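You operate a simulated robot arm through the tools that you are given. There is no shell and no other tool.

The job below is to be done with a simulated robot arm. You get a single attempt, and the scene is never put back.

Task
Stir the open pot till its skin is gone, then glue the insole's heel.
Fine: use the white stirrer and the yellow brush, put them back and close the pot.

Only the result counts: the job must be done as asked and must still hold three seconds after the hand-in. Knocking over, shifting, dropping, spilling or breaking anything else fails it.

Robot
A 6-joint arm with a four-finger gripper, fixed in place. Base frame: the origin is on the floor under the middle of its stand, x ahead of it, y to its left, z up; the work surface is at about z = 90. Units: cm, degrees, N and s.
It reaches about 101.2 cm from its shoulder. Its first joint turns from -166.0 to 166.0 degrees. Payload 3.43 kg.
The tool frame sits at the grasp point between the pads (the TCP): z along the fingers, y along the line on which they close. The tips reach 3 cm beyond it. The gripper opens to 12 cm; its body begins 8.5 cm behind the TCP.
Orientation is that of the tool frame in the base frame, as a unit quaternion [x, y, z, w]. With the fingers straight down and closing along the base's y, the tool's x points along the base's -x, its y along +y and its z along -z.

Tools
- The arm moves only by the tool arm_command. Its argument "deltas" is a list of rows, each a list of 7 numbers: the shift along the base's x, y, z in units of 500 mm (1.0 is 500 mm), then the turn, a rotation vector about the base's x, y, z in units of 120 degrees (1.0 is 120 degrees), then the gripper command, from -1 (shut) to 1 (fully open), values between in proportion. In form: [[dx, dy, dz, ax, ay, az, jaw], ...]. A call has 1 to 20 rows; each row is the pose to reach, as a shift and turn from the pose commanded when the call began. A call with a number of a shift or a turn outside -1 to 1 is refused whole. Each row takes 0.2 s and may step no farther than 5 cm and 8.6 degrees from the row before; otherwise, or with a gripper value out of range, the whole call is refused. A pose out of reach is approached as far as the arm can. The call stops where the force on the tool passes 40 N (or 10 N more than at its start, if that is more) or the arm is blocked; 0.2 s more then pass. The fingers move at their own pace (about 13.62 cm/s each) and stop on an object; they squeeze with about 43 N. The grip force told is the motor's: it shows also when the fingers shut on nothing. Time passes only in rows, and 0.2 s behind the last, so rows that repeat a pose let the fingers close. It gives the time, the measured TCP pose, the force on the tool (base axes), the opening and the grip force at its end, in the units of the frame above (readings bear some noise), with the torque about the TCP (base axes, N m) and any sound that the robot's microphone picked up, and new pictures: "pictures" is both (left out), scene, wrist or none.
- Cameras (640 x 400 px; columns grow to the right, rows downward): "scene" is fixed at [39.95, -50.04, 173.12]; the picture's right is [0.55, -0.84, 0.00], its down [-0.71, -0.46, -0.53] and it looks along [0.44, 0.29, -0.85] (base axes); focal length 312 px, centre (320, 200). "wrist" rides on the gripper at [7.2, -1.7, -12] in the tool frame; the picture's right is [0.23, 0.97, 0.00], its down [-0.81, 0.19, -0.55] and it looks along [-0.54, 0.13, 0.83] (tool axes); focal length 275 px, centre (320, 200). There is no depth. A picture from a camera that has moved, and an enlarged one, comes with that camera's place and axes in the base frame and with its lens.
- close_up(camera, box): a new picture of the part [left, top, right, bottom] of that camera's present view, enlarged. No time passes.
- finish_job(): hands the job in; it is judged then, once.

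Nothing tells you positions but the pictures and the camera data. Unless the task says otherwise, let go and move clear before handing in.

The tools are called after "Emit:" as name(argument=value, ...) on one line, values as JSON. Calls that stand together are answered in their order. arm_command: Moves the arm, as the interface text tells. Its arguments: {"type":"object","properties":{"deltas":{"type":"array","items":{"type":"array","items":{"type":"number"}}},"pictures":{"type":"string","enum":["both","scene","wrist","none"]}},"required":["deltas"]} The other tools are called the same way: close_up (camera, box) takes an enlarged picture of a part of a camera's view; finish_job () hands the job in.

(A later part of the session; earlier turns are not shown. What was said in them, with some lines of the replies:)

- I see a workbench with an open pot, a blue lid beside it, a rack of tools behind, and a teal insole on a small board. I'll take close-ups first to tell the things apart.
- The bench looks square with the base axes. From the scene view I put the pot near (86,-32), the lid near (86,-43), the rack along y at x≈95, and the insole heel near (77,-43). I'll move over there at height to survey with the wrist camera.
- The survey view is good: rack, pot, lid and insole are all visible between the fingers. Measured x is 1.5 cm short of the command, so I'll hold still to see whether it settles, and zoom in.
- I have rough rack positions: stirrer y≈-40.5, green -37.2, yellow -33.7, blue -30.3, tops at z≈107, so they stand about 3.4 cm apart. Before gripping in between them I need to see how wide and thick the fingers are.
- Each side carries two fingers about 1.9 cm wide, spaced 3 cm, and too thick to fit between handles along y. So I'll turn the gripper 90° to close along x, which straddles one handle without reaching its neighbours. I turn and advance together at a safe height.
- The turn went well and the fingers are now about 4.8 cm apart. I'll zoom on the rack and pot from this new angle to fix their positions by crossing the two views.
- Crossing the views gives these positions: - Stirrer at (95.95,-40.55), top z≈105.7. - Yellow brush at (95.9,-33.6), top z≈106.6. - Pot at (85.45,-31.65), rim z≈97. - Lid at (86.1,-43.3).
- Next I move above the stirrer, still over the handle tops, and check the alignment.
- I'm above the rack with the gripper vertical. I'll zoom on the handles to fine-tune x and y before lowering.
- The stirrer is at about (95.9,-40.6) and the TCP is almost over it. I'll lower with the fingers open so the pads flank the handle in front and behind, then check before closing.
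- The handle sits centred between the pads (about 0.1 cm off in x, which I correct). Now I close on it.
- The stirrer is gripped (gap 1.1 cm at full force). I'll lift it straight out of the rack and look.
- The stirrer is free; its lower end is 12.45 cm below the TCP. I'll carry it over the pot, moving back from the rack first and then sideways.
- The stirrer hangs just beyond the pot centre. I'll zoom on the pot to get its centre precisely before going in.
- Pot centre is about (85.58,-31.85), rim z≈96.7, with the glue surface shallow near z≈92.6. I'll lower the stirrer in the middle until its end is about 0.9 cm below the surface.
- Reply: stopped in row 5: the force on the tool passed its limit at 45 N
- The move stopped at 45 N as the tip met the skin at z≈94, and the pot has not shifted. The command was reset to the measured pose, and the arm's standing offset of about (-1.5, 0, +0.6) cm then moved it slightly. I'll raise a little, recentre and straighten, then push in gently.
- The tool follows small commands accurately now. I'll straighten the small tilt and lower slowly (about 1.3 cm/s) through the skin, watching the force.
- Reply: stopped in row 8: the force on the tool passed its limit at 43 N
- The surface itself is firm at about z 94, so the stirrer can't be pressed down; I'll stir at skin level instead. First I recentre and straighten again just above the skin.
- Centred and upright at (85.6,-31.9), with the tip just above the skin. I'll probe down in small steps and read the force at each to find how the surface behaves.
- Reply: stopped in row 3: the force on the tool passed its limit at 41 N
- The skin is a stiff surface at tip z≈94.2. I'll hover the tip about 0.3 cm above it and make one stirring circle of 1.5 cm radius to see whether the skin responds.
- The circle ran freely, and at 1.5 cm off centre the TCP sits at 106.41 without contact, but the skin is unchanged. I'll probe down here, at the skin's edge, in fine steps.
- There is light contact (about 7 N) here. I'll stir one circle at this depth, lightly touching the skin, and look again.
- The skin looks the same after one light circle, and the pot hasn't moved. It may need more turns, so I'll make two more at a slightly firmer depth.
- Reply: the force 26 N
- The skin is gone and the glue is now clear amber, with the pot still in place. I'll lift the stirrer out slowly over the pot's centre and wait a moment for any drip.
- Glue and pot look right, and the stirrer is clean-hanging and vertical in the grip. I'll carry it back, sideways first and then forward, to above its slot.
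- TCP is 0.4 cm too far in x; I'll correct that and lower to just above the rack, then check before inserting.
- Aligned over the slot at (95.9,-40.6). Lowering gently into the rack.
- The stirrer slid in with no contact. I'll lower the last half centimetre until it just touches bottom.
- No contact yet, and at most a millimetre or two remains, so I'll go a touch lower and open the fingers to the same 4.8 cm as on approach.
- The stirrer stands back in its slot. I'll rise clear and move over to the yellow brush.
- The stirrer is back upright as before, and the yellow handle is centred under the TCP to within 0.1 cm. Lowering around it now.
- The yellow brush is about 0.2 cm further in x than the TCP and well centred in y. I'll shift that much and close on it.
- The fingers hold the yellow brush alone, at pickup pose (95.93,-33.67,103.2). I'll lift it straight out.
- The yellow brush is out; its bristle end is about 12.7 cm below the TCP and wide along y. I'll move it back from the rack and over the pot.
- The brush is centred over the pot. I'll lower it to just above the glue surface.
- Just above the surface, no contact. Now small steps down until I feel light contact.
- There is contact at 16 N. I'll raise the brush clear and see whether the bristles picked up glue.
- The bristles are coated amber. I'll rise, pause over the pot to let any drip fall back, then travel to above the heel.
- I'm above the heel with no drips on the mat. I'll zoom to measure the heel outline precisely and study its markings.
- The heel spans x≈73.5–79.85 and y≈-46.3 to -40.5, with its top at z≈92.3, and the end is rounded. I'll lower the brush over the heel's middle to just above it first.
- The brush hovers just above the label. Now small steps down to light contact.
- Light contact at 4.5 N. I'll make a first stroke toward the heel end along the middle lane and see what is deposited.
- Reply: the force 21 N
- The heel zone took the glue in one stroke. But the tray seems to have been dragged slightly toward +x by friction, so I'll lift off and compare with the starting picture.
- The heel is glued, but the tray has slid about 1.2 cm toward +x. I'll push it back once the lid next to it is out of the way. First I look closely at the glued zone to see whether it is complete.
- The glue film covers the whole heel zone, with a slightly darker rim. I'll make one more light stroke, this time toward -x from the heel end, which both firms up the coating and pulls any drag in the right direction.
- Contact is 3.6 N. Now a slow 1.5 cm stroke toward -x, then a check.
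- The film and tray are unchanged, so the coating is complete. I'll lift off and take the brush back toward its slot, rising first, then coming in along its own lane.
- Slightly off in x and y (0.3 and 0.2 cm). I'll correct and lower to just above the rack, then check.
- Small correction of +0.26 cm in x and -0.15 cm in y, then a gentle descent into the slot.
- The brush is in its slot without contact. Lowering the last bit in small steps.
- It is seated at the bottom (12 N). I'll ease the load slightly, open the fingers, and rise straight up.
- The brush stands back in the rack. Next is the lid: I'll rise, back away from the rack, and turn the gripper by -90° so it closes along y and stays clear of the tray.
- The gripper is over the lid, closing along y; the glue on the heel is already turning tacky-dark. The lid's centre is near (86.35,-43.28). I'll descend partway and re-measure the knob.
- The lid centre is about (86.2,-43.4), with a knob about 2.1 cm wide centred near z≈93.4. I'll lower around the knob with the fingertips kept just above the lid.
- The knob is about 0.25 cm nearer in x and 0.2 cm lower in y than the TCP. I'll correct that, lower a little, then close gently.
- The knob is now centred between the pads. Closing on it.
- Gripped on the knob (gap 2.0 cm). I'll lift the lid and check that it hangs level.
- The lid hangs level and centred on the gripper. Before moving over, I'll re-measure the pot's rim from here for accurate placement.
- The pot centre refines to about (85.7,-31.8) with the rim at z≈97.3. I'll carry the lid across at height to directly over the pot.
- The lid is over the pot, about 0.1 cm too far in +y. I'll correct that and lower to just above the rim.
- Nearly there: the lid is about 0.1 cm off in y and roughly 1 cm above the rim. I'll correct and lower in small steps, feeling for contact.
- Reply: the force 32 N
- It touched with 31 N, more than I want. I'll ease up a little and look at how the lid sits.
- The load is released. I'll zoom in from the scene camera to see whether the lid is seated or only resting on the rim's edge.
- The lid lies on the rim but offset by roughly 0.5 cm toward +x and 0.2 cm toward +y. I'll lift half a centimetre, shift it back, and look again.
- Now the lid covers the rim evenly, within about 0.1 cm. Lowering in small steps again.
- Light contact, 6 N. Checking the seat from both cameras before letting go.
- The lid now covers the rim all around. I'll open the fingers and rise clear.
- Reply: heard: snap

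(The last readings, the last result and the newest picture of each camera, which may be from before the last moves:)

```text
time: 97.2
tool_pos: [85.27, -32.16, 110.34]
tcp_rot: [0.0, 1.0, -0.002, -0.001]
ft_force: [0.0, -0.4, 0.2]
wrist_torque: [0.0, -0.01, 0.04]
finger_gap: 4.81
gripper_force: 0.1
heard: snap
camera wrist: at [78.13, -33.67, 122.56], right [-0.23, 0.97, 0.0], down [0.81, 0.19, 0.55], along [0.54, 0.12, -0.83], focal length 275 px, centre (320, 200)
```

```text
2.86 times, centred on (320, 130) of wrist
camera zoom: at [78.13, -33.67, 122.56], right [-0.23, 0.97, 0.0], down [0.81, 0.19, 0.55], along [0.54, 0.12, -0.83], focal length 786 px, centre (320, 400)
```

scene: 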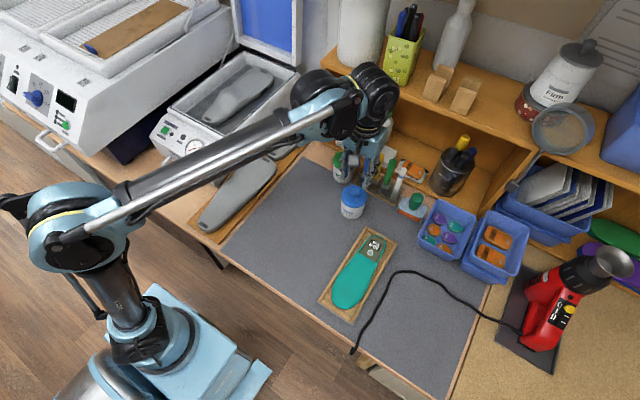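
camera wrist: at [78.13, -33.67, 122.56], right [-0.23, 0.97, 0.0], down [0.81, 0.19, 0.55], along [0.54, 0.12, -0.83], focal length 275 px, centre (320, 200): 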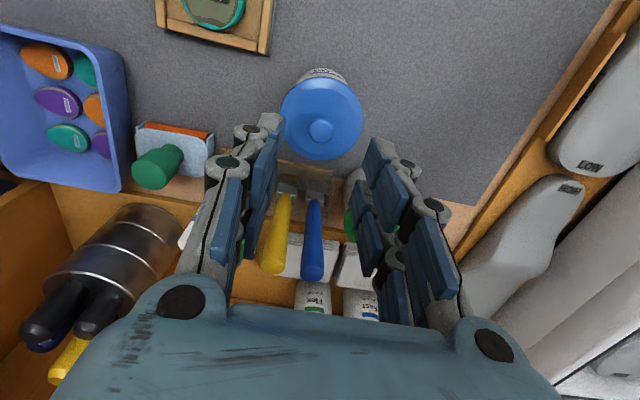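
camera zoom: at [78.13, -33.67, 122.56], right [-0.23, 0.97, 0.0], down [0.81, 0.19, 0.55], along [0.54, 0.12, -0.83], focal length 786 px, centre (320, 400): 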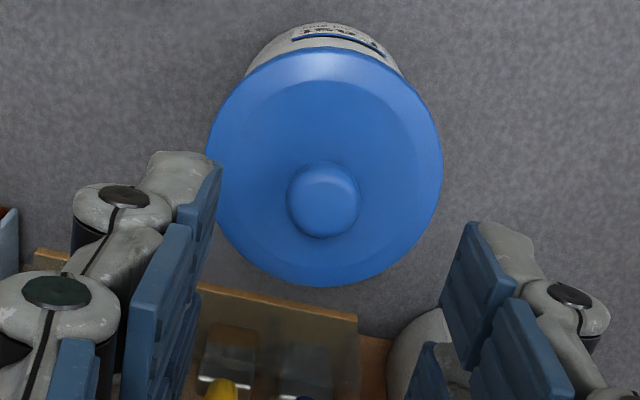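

A snap was heard: the lid is properly seated and the pot is closed. Now I'll put the tray back. With the lid gone there is room behind its heel-end rail (x≈82.45, originally ≈81.3), so I move there with closed fingers at height.

Emit:
arm_command(deltas=[[0.005, -0.04, 0.01, 0, 0, 0, -0.4], [0.01, -0.1, 0.01, 0, 0, 0, -0.7], [0.02, -0.16, 0.01, 0, 0, 0, -1], [0.022, -0.21, 0.0, 0, 0, 0, -1], [0.022, -0.228, 0.0, 0, 0, 0, -1], [0.022, -0.228, 0.0, 0, 0, 0, -1], [0.022, -0.228, 0.0, 0, 0, 0, -1]])

Emit:
close_up(camera="wrist", box=[220, 0, 420, 200])

Emit:
close_up(camera="scene", box=[300, 220, 420, 340])

```text
time: 98.8
tool_pos: [86.16, -43.0, 110.33]
tcp_rot: [0.001, 1.0, -0.002, -0.001]
ft_force: [0.1, 0.1, -0.1]
wrist_torque: [0.02, 0.01, 0.0]
finger_gap: 0.0
gripper_force: 33.2
camera wrist: at [79.0, -44.64, 122.47], right [-0.23, 0.97, 0.0], down [0.81, 0.19, 0.55], along [0.54, 0.12, -0.83], focal length 275 px, centre (320, 200)
```

scene: 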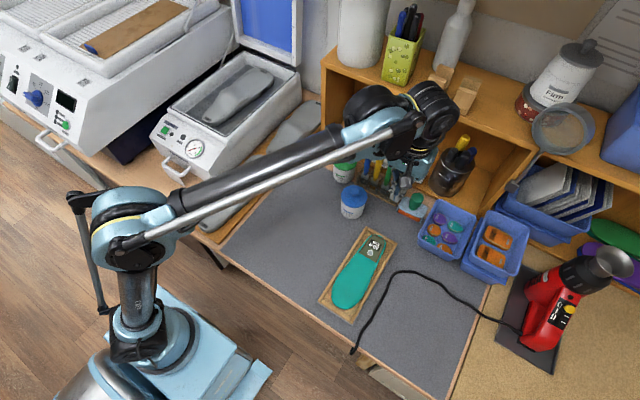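
wrist: 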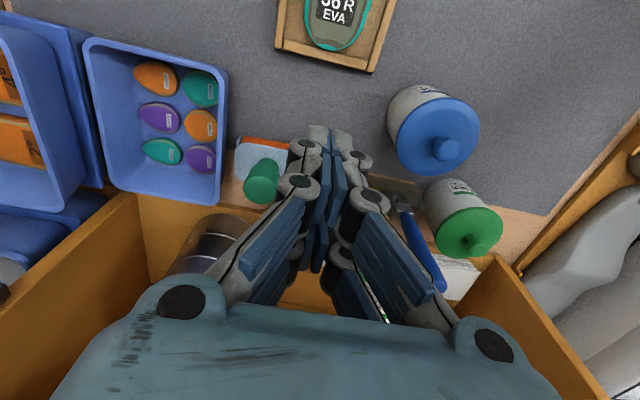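

```text
2.00 times, centred on (320, 100) of wrist
camera zoom: at [79.0, -44.64, 122.47], right [-0.23, 0.97, 0.0], down [0.81, 0.19, 0.55], along [0.54, 0.12, -0.83], focal length 551 px, centre (320, 400)
```

zoom: 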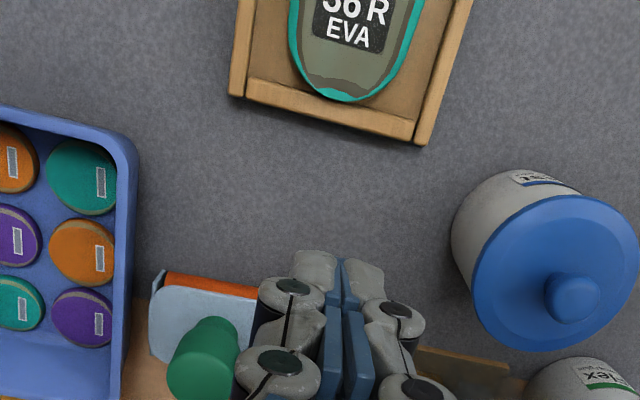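

```text
3.33 times, centred on (360, 280) of scene
camera zoom: at [39.95, -50.04, 173.12], right [0.55, -0.84, 0.0], down [-0.71, -0.46, -0.53], along [0.44, 0.29, -0.85], focal length 1039 px, centre (187, -67)
```

zoom: 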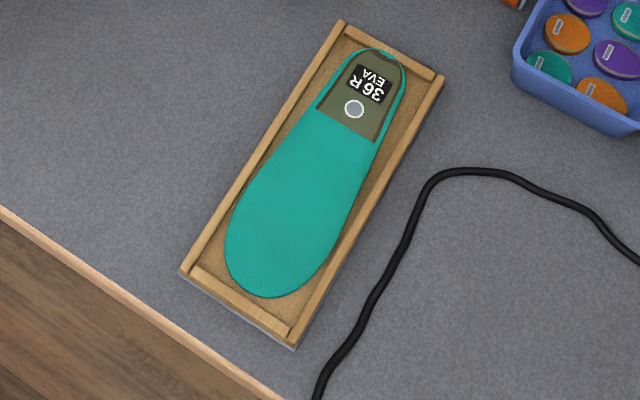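

The pot is closed; the tray's end rail is at x≈82.45 and my finger front face will be 2.4 cm ahead of the TCP. I'll descend behind the rail's middle with about 1.2 cm to spare.

Emit:
arm_command(deltas=[[0, -0.01, -0.08, 0, 0, 0, -1], [0, -0.01, -0.17, 0, 0, 0, -1], [0, -0.01, -0.25, 0, 0, 0, -1], [0, -0.01, -0.3, 0, 0, 0, -1], [0, -0.01, -0.325, 0, 0, 0, -1], [0, -0.01, -0.325, 0, 0, 0, -1], [0, -0.01, -0.325, 0, 0, 0, -1]])

Emit:
close_up(camera="wrist", box=[220, 20, 420, 200])

Emit:
close_up(camera="scene", box=[350, 190, 420, 260])

```text
time: 100.4
tool_pos: [86.24, -43.72, 94.47]
tcp_rot: [0.0, 1.0, -0.003, -0.001]
ft_force: [0.1, 0.3, 0.7]
wrist_torque: [0.02, 0.0, -0.02]
finger_gap: 0.0
gripper_force: 33.3
camera wrist: at [79.2, -45.34, 106.51], right [-0.23, 0.97, 0.0], down [0.81, 0.19, 0.55], along [0.54, 0.12, -0.83], focal length 275 px, centre (320, 200)
```

scene: 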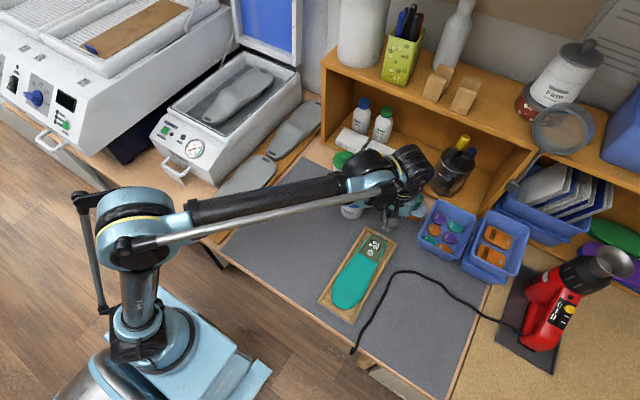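
wrist: 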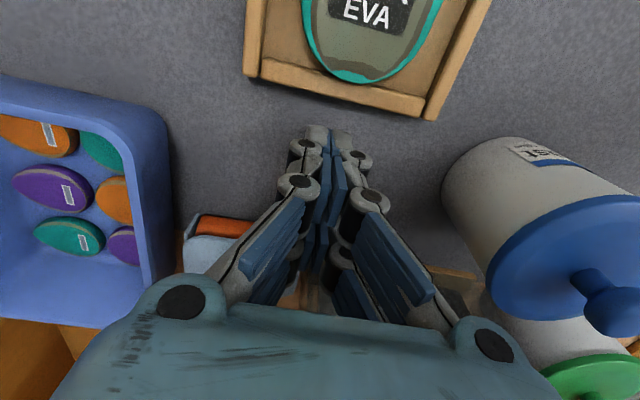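

```text
2.22 times, centred on (320, 110) of wrist
camera zoom: at [79.2, -45.34, 106.51], right [-0.23, 0.97, 0.0], down [0.81, 0.19, 0.55], along [0.54, 0.12, -0.83], focal length 612 px, centre (320, 400)
```

zoom: 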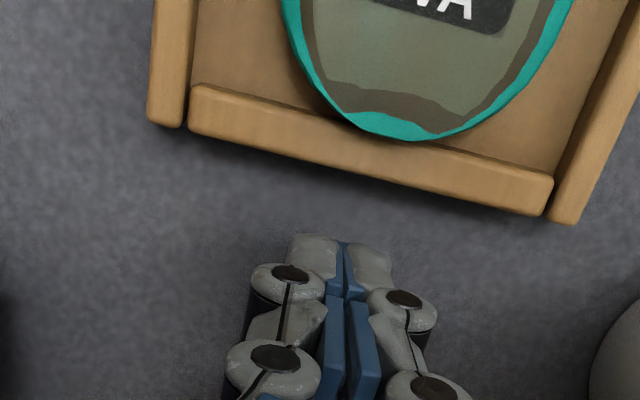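

```text
5.71 times, centred on (385, 225) of scene
camera zoom: at [39.95, -50.04, 173.12], right [0.55, -0.84, 0.0], down [-0.71, -0.46, -0.53], along [0.44, 0.29, -0.85], focal length 1782 px, centre (-51, 57)
```

zoom: 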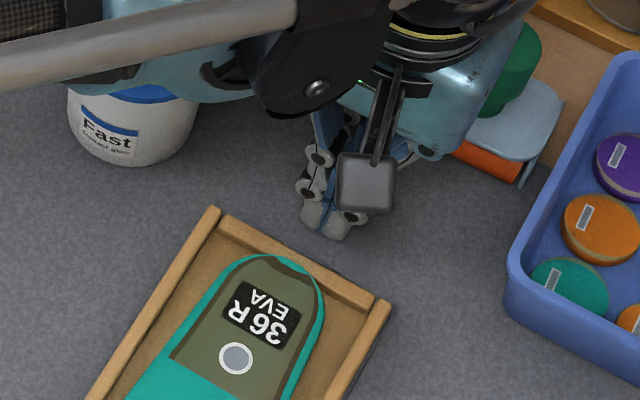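

Fingertips are level behind the rail. I'll lower another half centimetre, then advance slowly toward -x until the rail is touched and pushed about 0.5 cm, and check.

Emit:
arm_command(deltas=[[0, 0, -0.005, 0, 0, 0, -1], [0, 0, -0.01, 0, 0, 0, -1], [-0.01, 0, -0.01, 0, 0, 0, -1], [-0.018, 0, -0.01, 0, 0, 0, -1], [-0.024, 0, -0.01, 0, 0, 0, -1], [-0.029, 0, -0.01, 0, 0, 0, -1], [-0.034, 0, -0.01, 0, 0, 0, -1], [-0.038, 0, -0.01, 0, 0, 0, -1], [-0.038, 0, -0.01, 0, 0, 0, -1]], pictures="none")

Emit:
close_up(camera="wrist", box=[220, 20, 420, 200])

Emit:
close_up(camera="scene", box=[300, 220, 420, 340])

```text
time: 102.4
tool_pos: [84.25, -43.69, 93.75]
tcp_rot: [0.0, 1.0, -0.002, -0.001]
ft_force: [3.0, 0.8, 0.2]
wrist_torque: [0.02, 0.01, -0.04]
finger_gap: 0.62
gripper_force: 33.4
```

```text
2.22 times, centred on (320, 110) of wrist
camera zoom: at [77.2, -45.37, 105.88], right [-0.23, 0.97, 0.0], down [0.81, 0.19, 0.55], along [0.54, 0.12, -0.83], focal length 612 px, centre (320, 400)
```

zoom: 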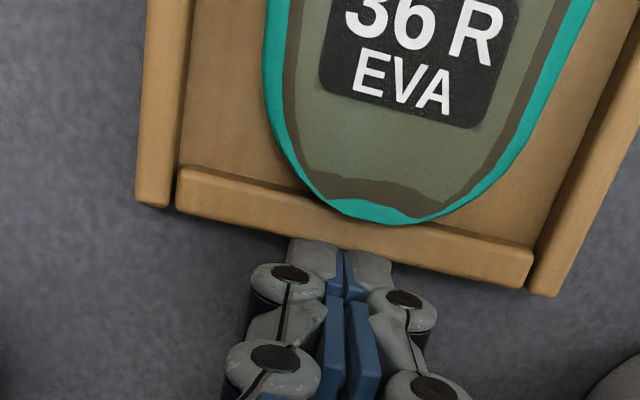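

```text
3.33 times, centred on (360, 280) of scene
camera zoom: at [39.95, -50.04, 173.12], right [0.55, -0.84, 0.0], down [-0.71, -0.46, -0.53], along [0.44, 0.29, -0.85], focal length 1039 px, centre (187, -67)
```

zoom: 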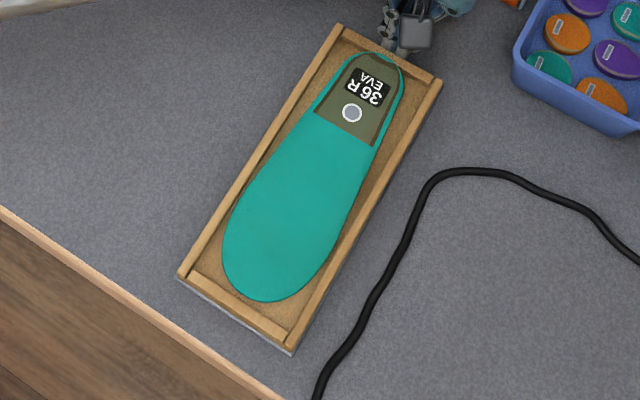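

It moves straight and gently (3 N). About 0.8 cm remains; I'll push another 0.5 cm and compare with the original picture.

Emit:
arm_command(deltas=[[-0.004, 0, 0, 0, 0, 0, -1], [-0.008, 0, 0, 0, 0, 0, -1], [-0.01, 0, 0, 0, 0, 0, -1], [-0.01, 0, 0, 0, 0, 0, -1]], pictures="none")

Emit:
close_up(camera="scene", box=[300, 220, 420, 340])

Emit:
close_up(camera="wrist", box=[220, 20, 420, 200])

```text
time: 103.4
tool_pos: [83.76, -43.77, 93.78]
tcp_rot: [0.001, 1.0, -0.001, 0.0]
ft_force: [2.2, -0.8, -1.0]
wrist_torque: [-0.02, -0.06, 0.05]
finger_gap: 0.0
gripper_force: 33.4
```

```text
3.33 times, centred on (360, 280) of scene
camera zoom: at [39.95, -50.04, 173.12], right [0.55, -0.84, 0.0], down [-0.71, -0.46, -0.53], along [0.44, 0.29, -0.85], focal length 1039 px, centre (187, -67)
```

zoom: 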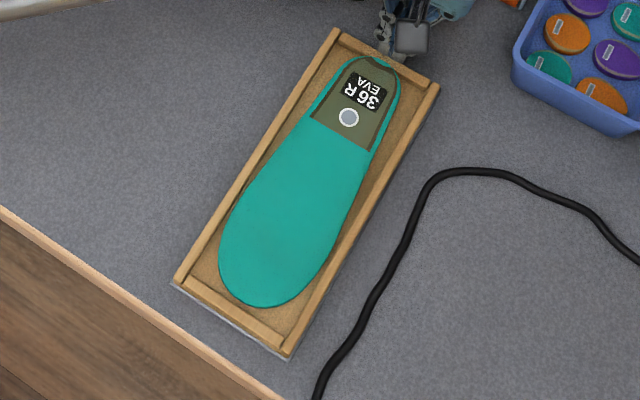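

```text
2.22 times, centred on (320, 110) of wrist
camera zoom: at [76.7, -45.28, 105.94], right [-0.23, 0.97, 0.0], down [0.81, 0.19, 0.55], along [0.54, 0.12, -0.83], focal length 612 px, centre (320, 400)
```

zoom: 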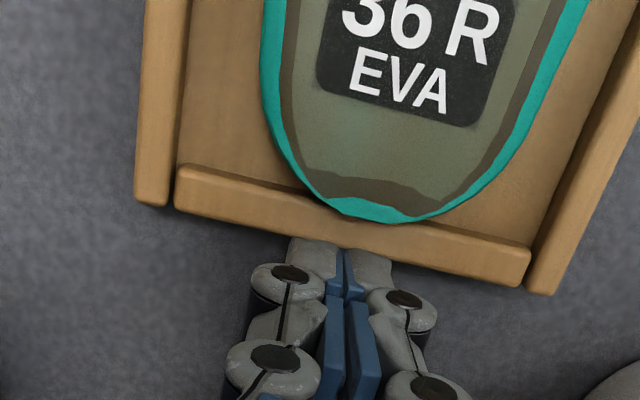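

Nearly back. I'll use the same zoom box as just before the glue stroke for an exact comparison (then the dot was at (252,236) and the tray corner at (232,80)).

Emit:
close_up(camera="scene", box=[345, 215, 415, 285])

Emit:
close_up(camera="scene", box=[345, 225, 405, 285])

```text
5.71 times, centred on (380, 250) of scene
camera zoom: at [39.95, -50.04, 173.12], right [0.55, -0.84, 0.0], down [-0.71, -0.46, -0.53], along [0.44, 0.29, -0.85], focal length 1782 px, centre (-23, -86)
```

zoom: 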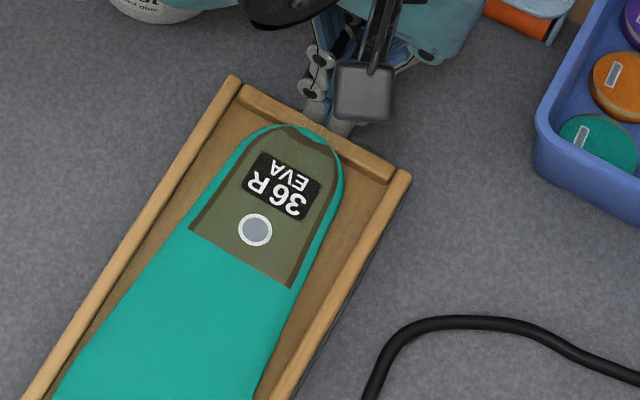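

```text
6.67 times, centred on (375, 255) of scene
camera zoom: at [39.95, -50.04, 173.12], right [0.55, -0.84, 0.0], down [-0.71, -0.46, -0.53], along [0.44, 0.29, -0.85], focal length 2079 px, centre (-47, -167)
```

zoom: 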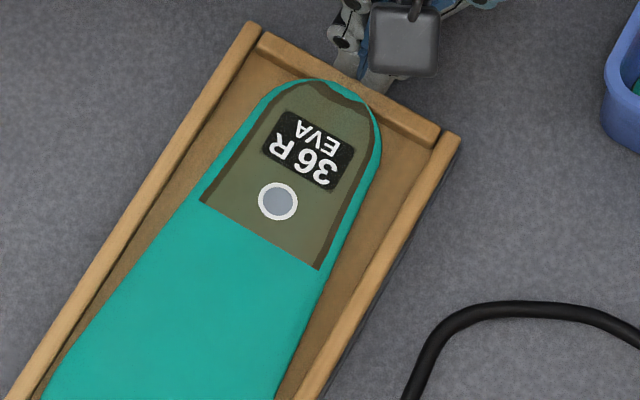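

About 0.35 cm remains. One last small push, then back off and compare again.

Emit:
arm_command(deltas=[[-0.003, 0, 0, 0, 0, 0, -1], [-0.006, 0, 0, 0, 0, 0, -1], [-0.007, 0, 0, 0, 0, 0, -1], [-0.007, 0, 0, 0, 0, 0, -1]], pictures="none")

Emit:
close_up(camera="scene", box=[345, 215, 415, 285])

Emit:
close_up(camera="scene", box=[345, 225, 405, 285])

Emit:
close_up(camera="scene", box=[300, 220, 420, 340])

```text
time: 104.4
tool_pos: [83.45, -43.67, 93.77]
tcp_rot: [0.0, 1.0, -0.002, -0.001]
ft_force: [2.1, 0.6, 0.2]
wrist_torque: [0.04, -0.06, -0.04]
finger_gap: 0.01
gripper_force: 33.6
```

```text
5.71 times, centred on (380, 250) of scene
camera zoom: at [39.95, -50.04, 173.12], right [0.55, -0.84, 0.0], down [-0.71, -0.46, -0.53], along [0.44, 0.29, -0.85], focal length 1782 px, centre (-23, -86)
```

zoom: 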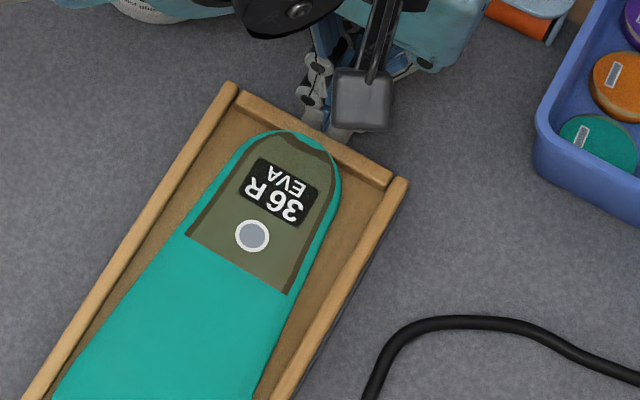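

```text
6.67 times, centred on (375, 255) of scene
camera zoom: at [39.95, -50.04, 173.12], right [0.55, -0.84, 0.0], down [-0.71, -0.46, -0.53], along [0.44, 0.29, -0.85], focal length 2079 px, centre (-47, -167)
```

zoom: 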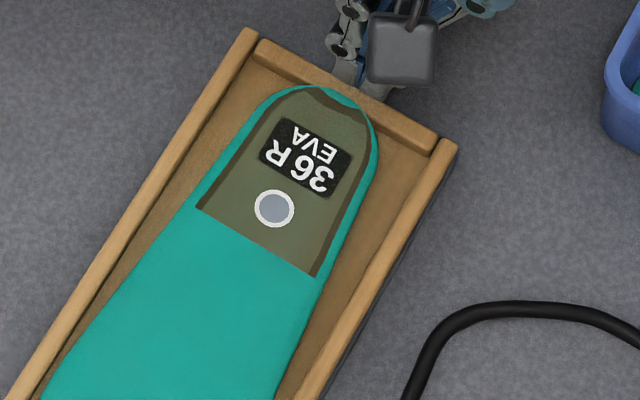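

```text
3.33 times, centred on (360, 280) of scene
camera zoom: at [39.95, -50.04, 173.12], right [0.55, -0.84, 0.0], down [-0.71, -0.46, -0.53], along [0.44, 0.29, -0.85], focal length 1039 px, centre (187, -67)
```

zoom: 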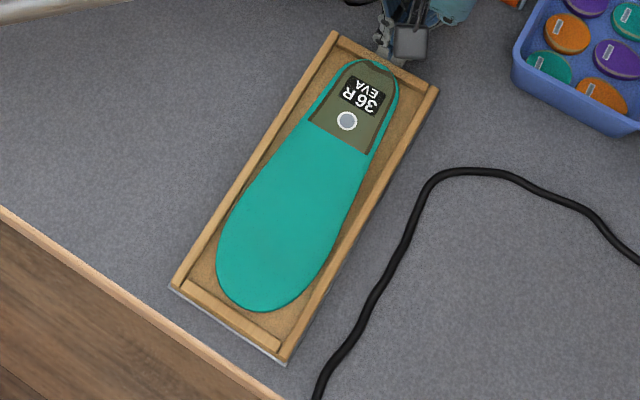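

The tray and insole are back exactly where they were (dot at (252,236) again). I'll back off from the rail, rise, and withdraw to a clear position for a final check.

Emit:
arm_command(deltas=[[0.015, 0, 0, 0, 0, 0, -1], [0.03, 0, 0, 0, 0, 0, -1], [0.03, 0, 0.06, 0, 0, 0, -1], [0.03, 0, 0.15, 0, 0, 0, -1], [0.02, 0, 0.25, 0, 0, 0, -1], [0.0, 0, 0.35, 0, 0, 0, -1], [-0.05, 0, 0.44, 0, 0, 0, -1], [-0.12, 0.03, 0.5, 0, 0, 0, -1], [-0.2, 0.06, 0.54, 0, 0, 0, -1], [-0.28, 0.1, 0.56, 0, 0, 0, -1], [-0.34, 0.16, 0.58, 0, 0, 0, -1], [-0.4, 0.22, 0.6, 0, 0, 0, -1], [-0.45, 0.28, 0.62, 0, 0, 0, -1], [-0.48, 0.34, 0.64, 0, 0, 0, -1], [-0.5, 0.4, 0.66, 0, 0, 0, -1], [-0.5, 0.45, 0.68, 0, 0, 0, -1], [-0.5, 0.5, 0.7, 0, 0, 0, -1], [-0.5, 0.55, 0.7, 0, 0, 0, -1], [-0.5, 0.6, 0.7, 0, 0, 0, -1], [-0.5, 0.6, 0.7, 0, 0, 0, -1]])

Emit:
close_up(camera="scene", box=[320, 130, 440, 250])

Emit:
close_up(camera="scene", box=[300, 220, 420, 340])

Emit:
close_up(camera="scene", box=[320, 80, 540, 280])

```text
refused: row 5 steps farther than a row can; nothing moved
```

```text
3.33 times, centred on (380, 190) of scene
camera zoom: at [39.95, -50.04, 173.12], right [0.55, -0.84, 0.0], down [-0.71, -0.46, -0.53], along [0.44, 0.29, -0.85], focal length 1039 px, centre (120, 233)
```

zoom: 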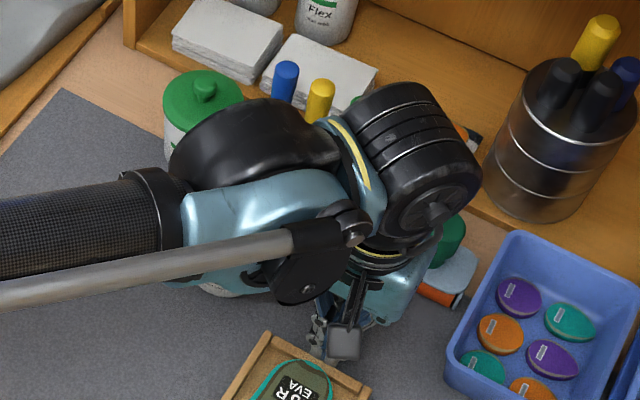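

```text
3.33 times, centred on (360, 280) of scene
camera zoom: at [39.95, -50.04, 173.12], right [0.55, -0.84, 0.0], down [-0.71, -0.46, -0.53], along [0.44, 0.29, -0.85], focal length 1039 px, centre (187, -67)
```

zoom: 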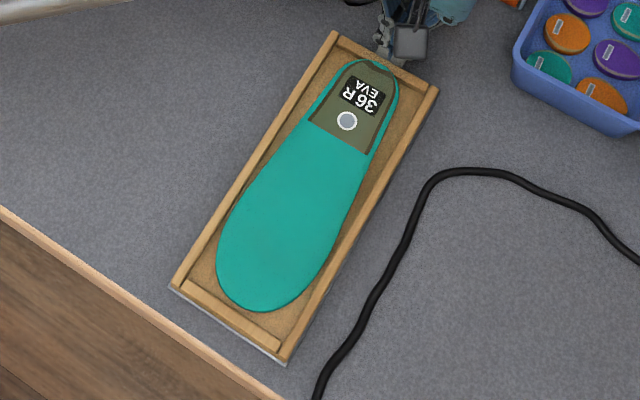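

```text
2.00 times, centred on (430, 180) of scene
camera zoom: at [39.95, -50.04, 173.12], right [0.55, -0.84, 0.0], down [-0.71, -0.46, -0.53], along [0.44, 0.29, -0.85], focal length 624 px, centre (100, 240)
```

zoom: 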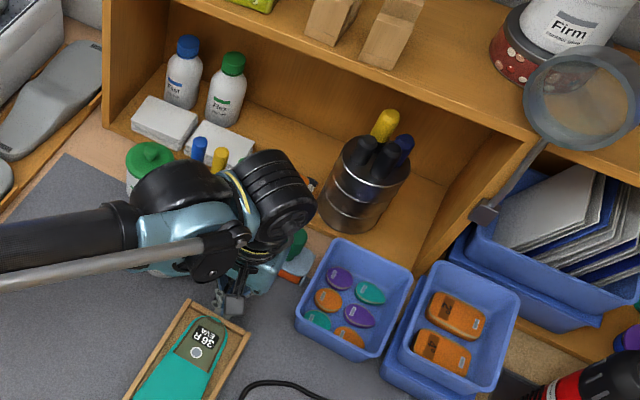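

The call was refused because one step was slightly too long, and nothing moved. I'll repeat the withdrawal with shorter steps.

Emit:
arm_command(deltas=[[0.015, 0, 0, 0, 0, 0, -1], [0.03, 0, 0, 0, 0, 0, -1], [0.03, 0, 0.05, 0, 0, 0, -1], [0.03, 0, 0.12, 0, 0, 0, -1], [0.03, 0, 0.2, 0, 0, 0, -1], [0.03, 0, 0.28, 0, 0, 0, -1], [0.02, 0, 0.36, 0, 0, 0, -1], [0.0, 0, 0.44, 0, 0, 0, -1], [-0.05, 0.02, 0.5, 0, 0, 0, -1], [-0.11, 0.05, 0.54, 0, 0, 0, -1], [-0.17, 0.1, 0.57, 0, 0, 0, -1], [-0.23, 0.15, 0.6, 0, 0, 0, -1], [-0.29, 0.2, 0.62, 0, 0, 0, -1], [-0.34, 0.26, 0.64, 0, 0, 0, -1], [-0.39, 0.32, 0.66, 0, 0, 0, -1], [-0.43, 0.38, 0.68, 0, 0, 0, -1], [-0.46, 0.44, 0.7, 0, 0, 0, -1], [-0.48, 0.5, 0.7, 0, 0, 0, -1], [-0.5, 0.56, 0.7, 0, 0, 0, -1], [-0.5, 0.6, 0.7, 0, 0, 0, -1]])

Emit:
close_up(camera="scene", box=[320, 130, 440, 250])

Emit:
close_up(camera="scene", box=[300, 220, 420, 340])

Emit:
close_up(camera="scene", box=[320, 80, 540, 280])

```text
time: 108.6
tool_pos: [58.5, -13.73, 129.09]
tcp_rot: [0.0, 1.0, -0.001, -0.001]
ft_force: [0.1, 0.3, -0.3]
wrist_torque: [0.04, 0.01, 0.01]
finger_gap: 0.0
gripper_force: 33.5
camera wrist: at [51.4, -15.3, 141.14], right [-0.23, 0.97, 0.0], down [0.81, 0.19, 0.55], along [0.54, 0.12, -0.83], focal length 275 px, centre (320, 200)
```

scene: 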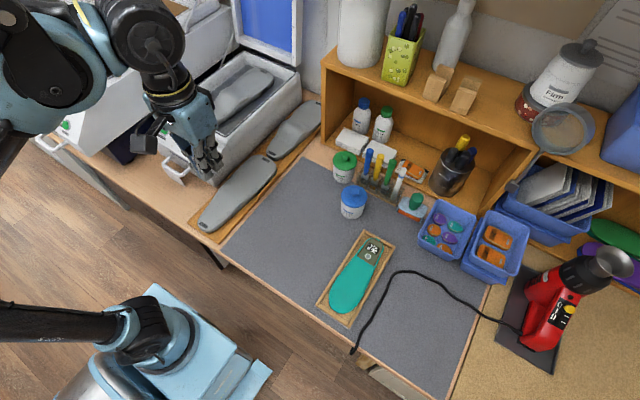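
wrist: 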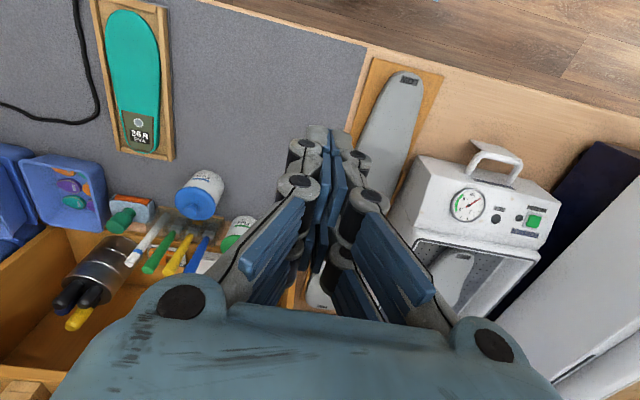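

```text
3.33 times, centred on (380, 190) of scene
camera zoom: at [39.95, -50.04, 173.12], right [0.55, -0.84, 0.0], down [-0.71, -0.46, -0.53], along [0.44, 0.29, -0.85], focal length 1039 px, centre (120, 233)
```

zoom: 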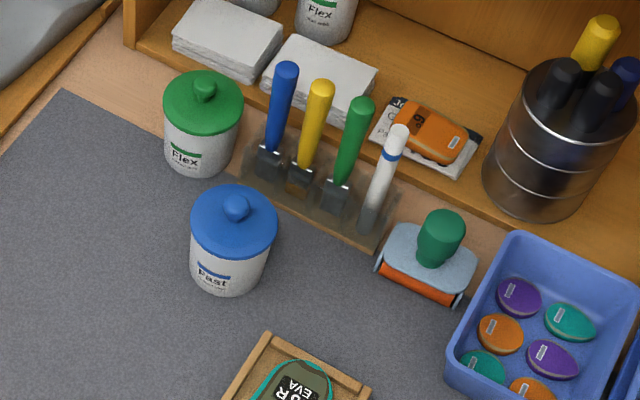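

```text
3.33 times, centred on (360, 280) of scene
camera zoom: at [39.95, -50.04, 173.12], right [0.55, -0.84, 0.0], down [-0.71, -0.46, -0.53], along [0.44, 0.29, -0.85], focal length 1039 px, centre (187, -67)
```

zoom: 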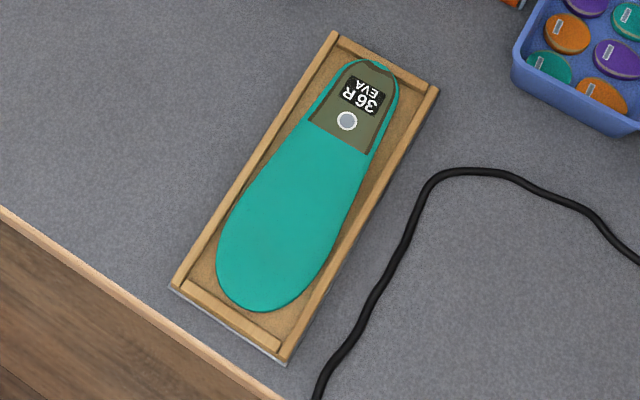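

```text
2.00 times, centred on (430, 180) of scene
camera zoom: at [39.95, -50.04, 173.12], right [0.55, -0.84, 0.0], down [-0.71, -0.46, -0.53], along [0.44, 0.29, -0.85], focal length 624 px, centre (100, 240)
```

zoom: 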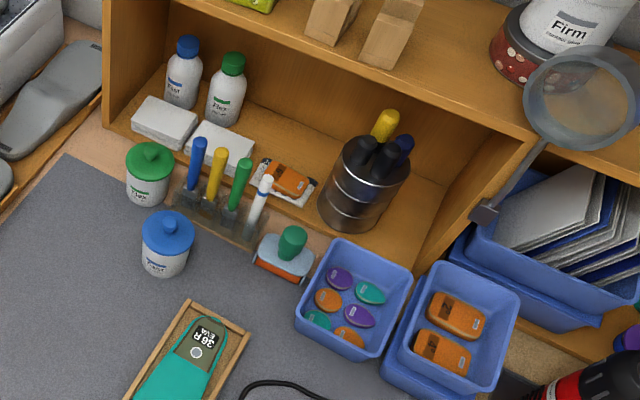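

I've checked everything against the opening pictures:
- **Rack:** the stirrer and the yellow brush are back in place.
- **Pot:** it is closed, and I heard the lid snap shut.
- **Insole:** the heel is coated, and the tray sits at its original spot.
- **Arm:** it is clear of the bench.

I'm handing the job in.

Emit:
finish_job()

```text
The job is handed in.
```

The job is done and handed in; I haven't seen the verdict. I stirred the open pot with the white stirrer until its skin was gone. Then I glued the insole's heel with the yellow brush. Both tools are back in the rack, and the blue lid is on the pot; I heard it snap shut.

- **Tray shift:** while I was gluing, the brush dragged the insole's tray about 1.2 cm toward the rack. I pushed it back afterwards, and it now matches the earlier pictures to within what I can see.
- **Skin contact:** the stirrer met a firm surface at the skin and the arm stopped there on its force limit three times. The pot didn't move and nothing spilled.
- **Coating:** one stroke covered the whole heel area, and a second light stroke changed nothing. The glue has since darkened, with a slightly darker rim at the edge, which I took to be it drying.
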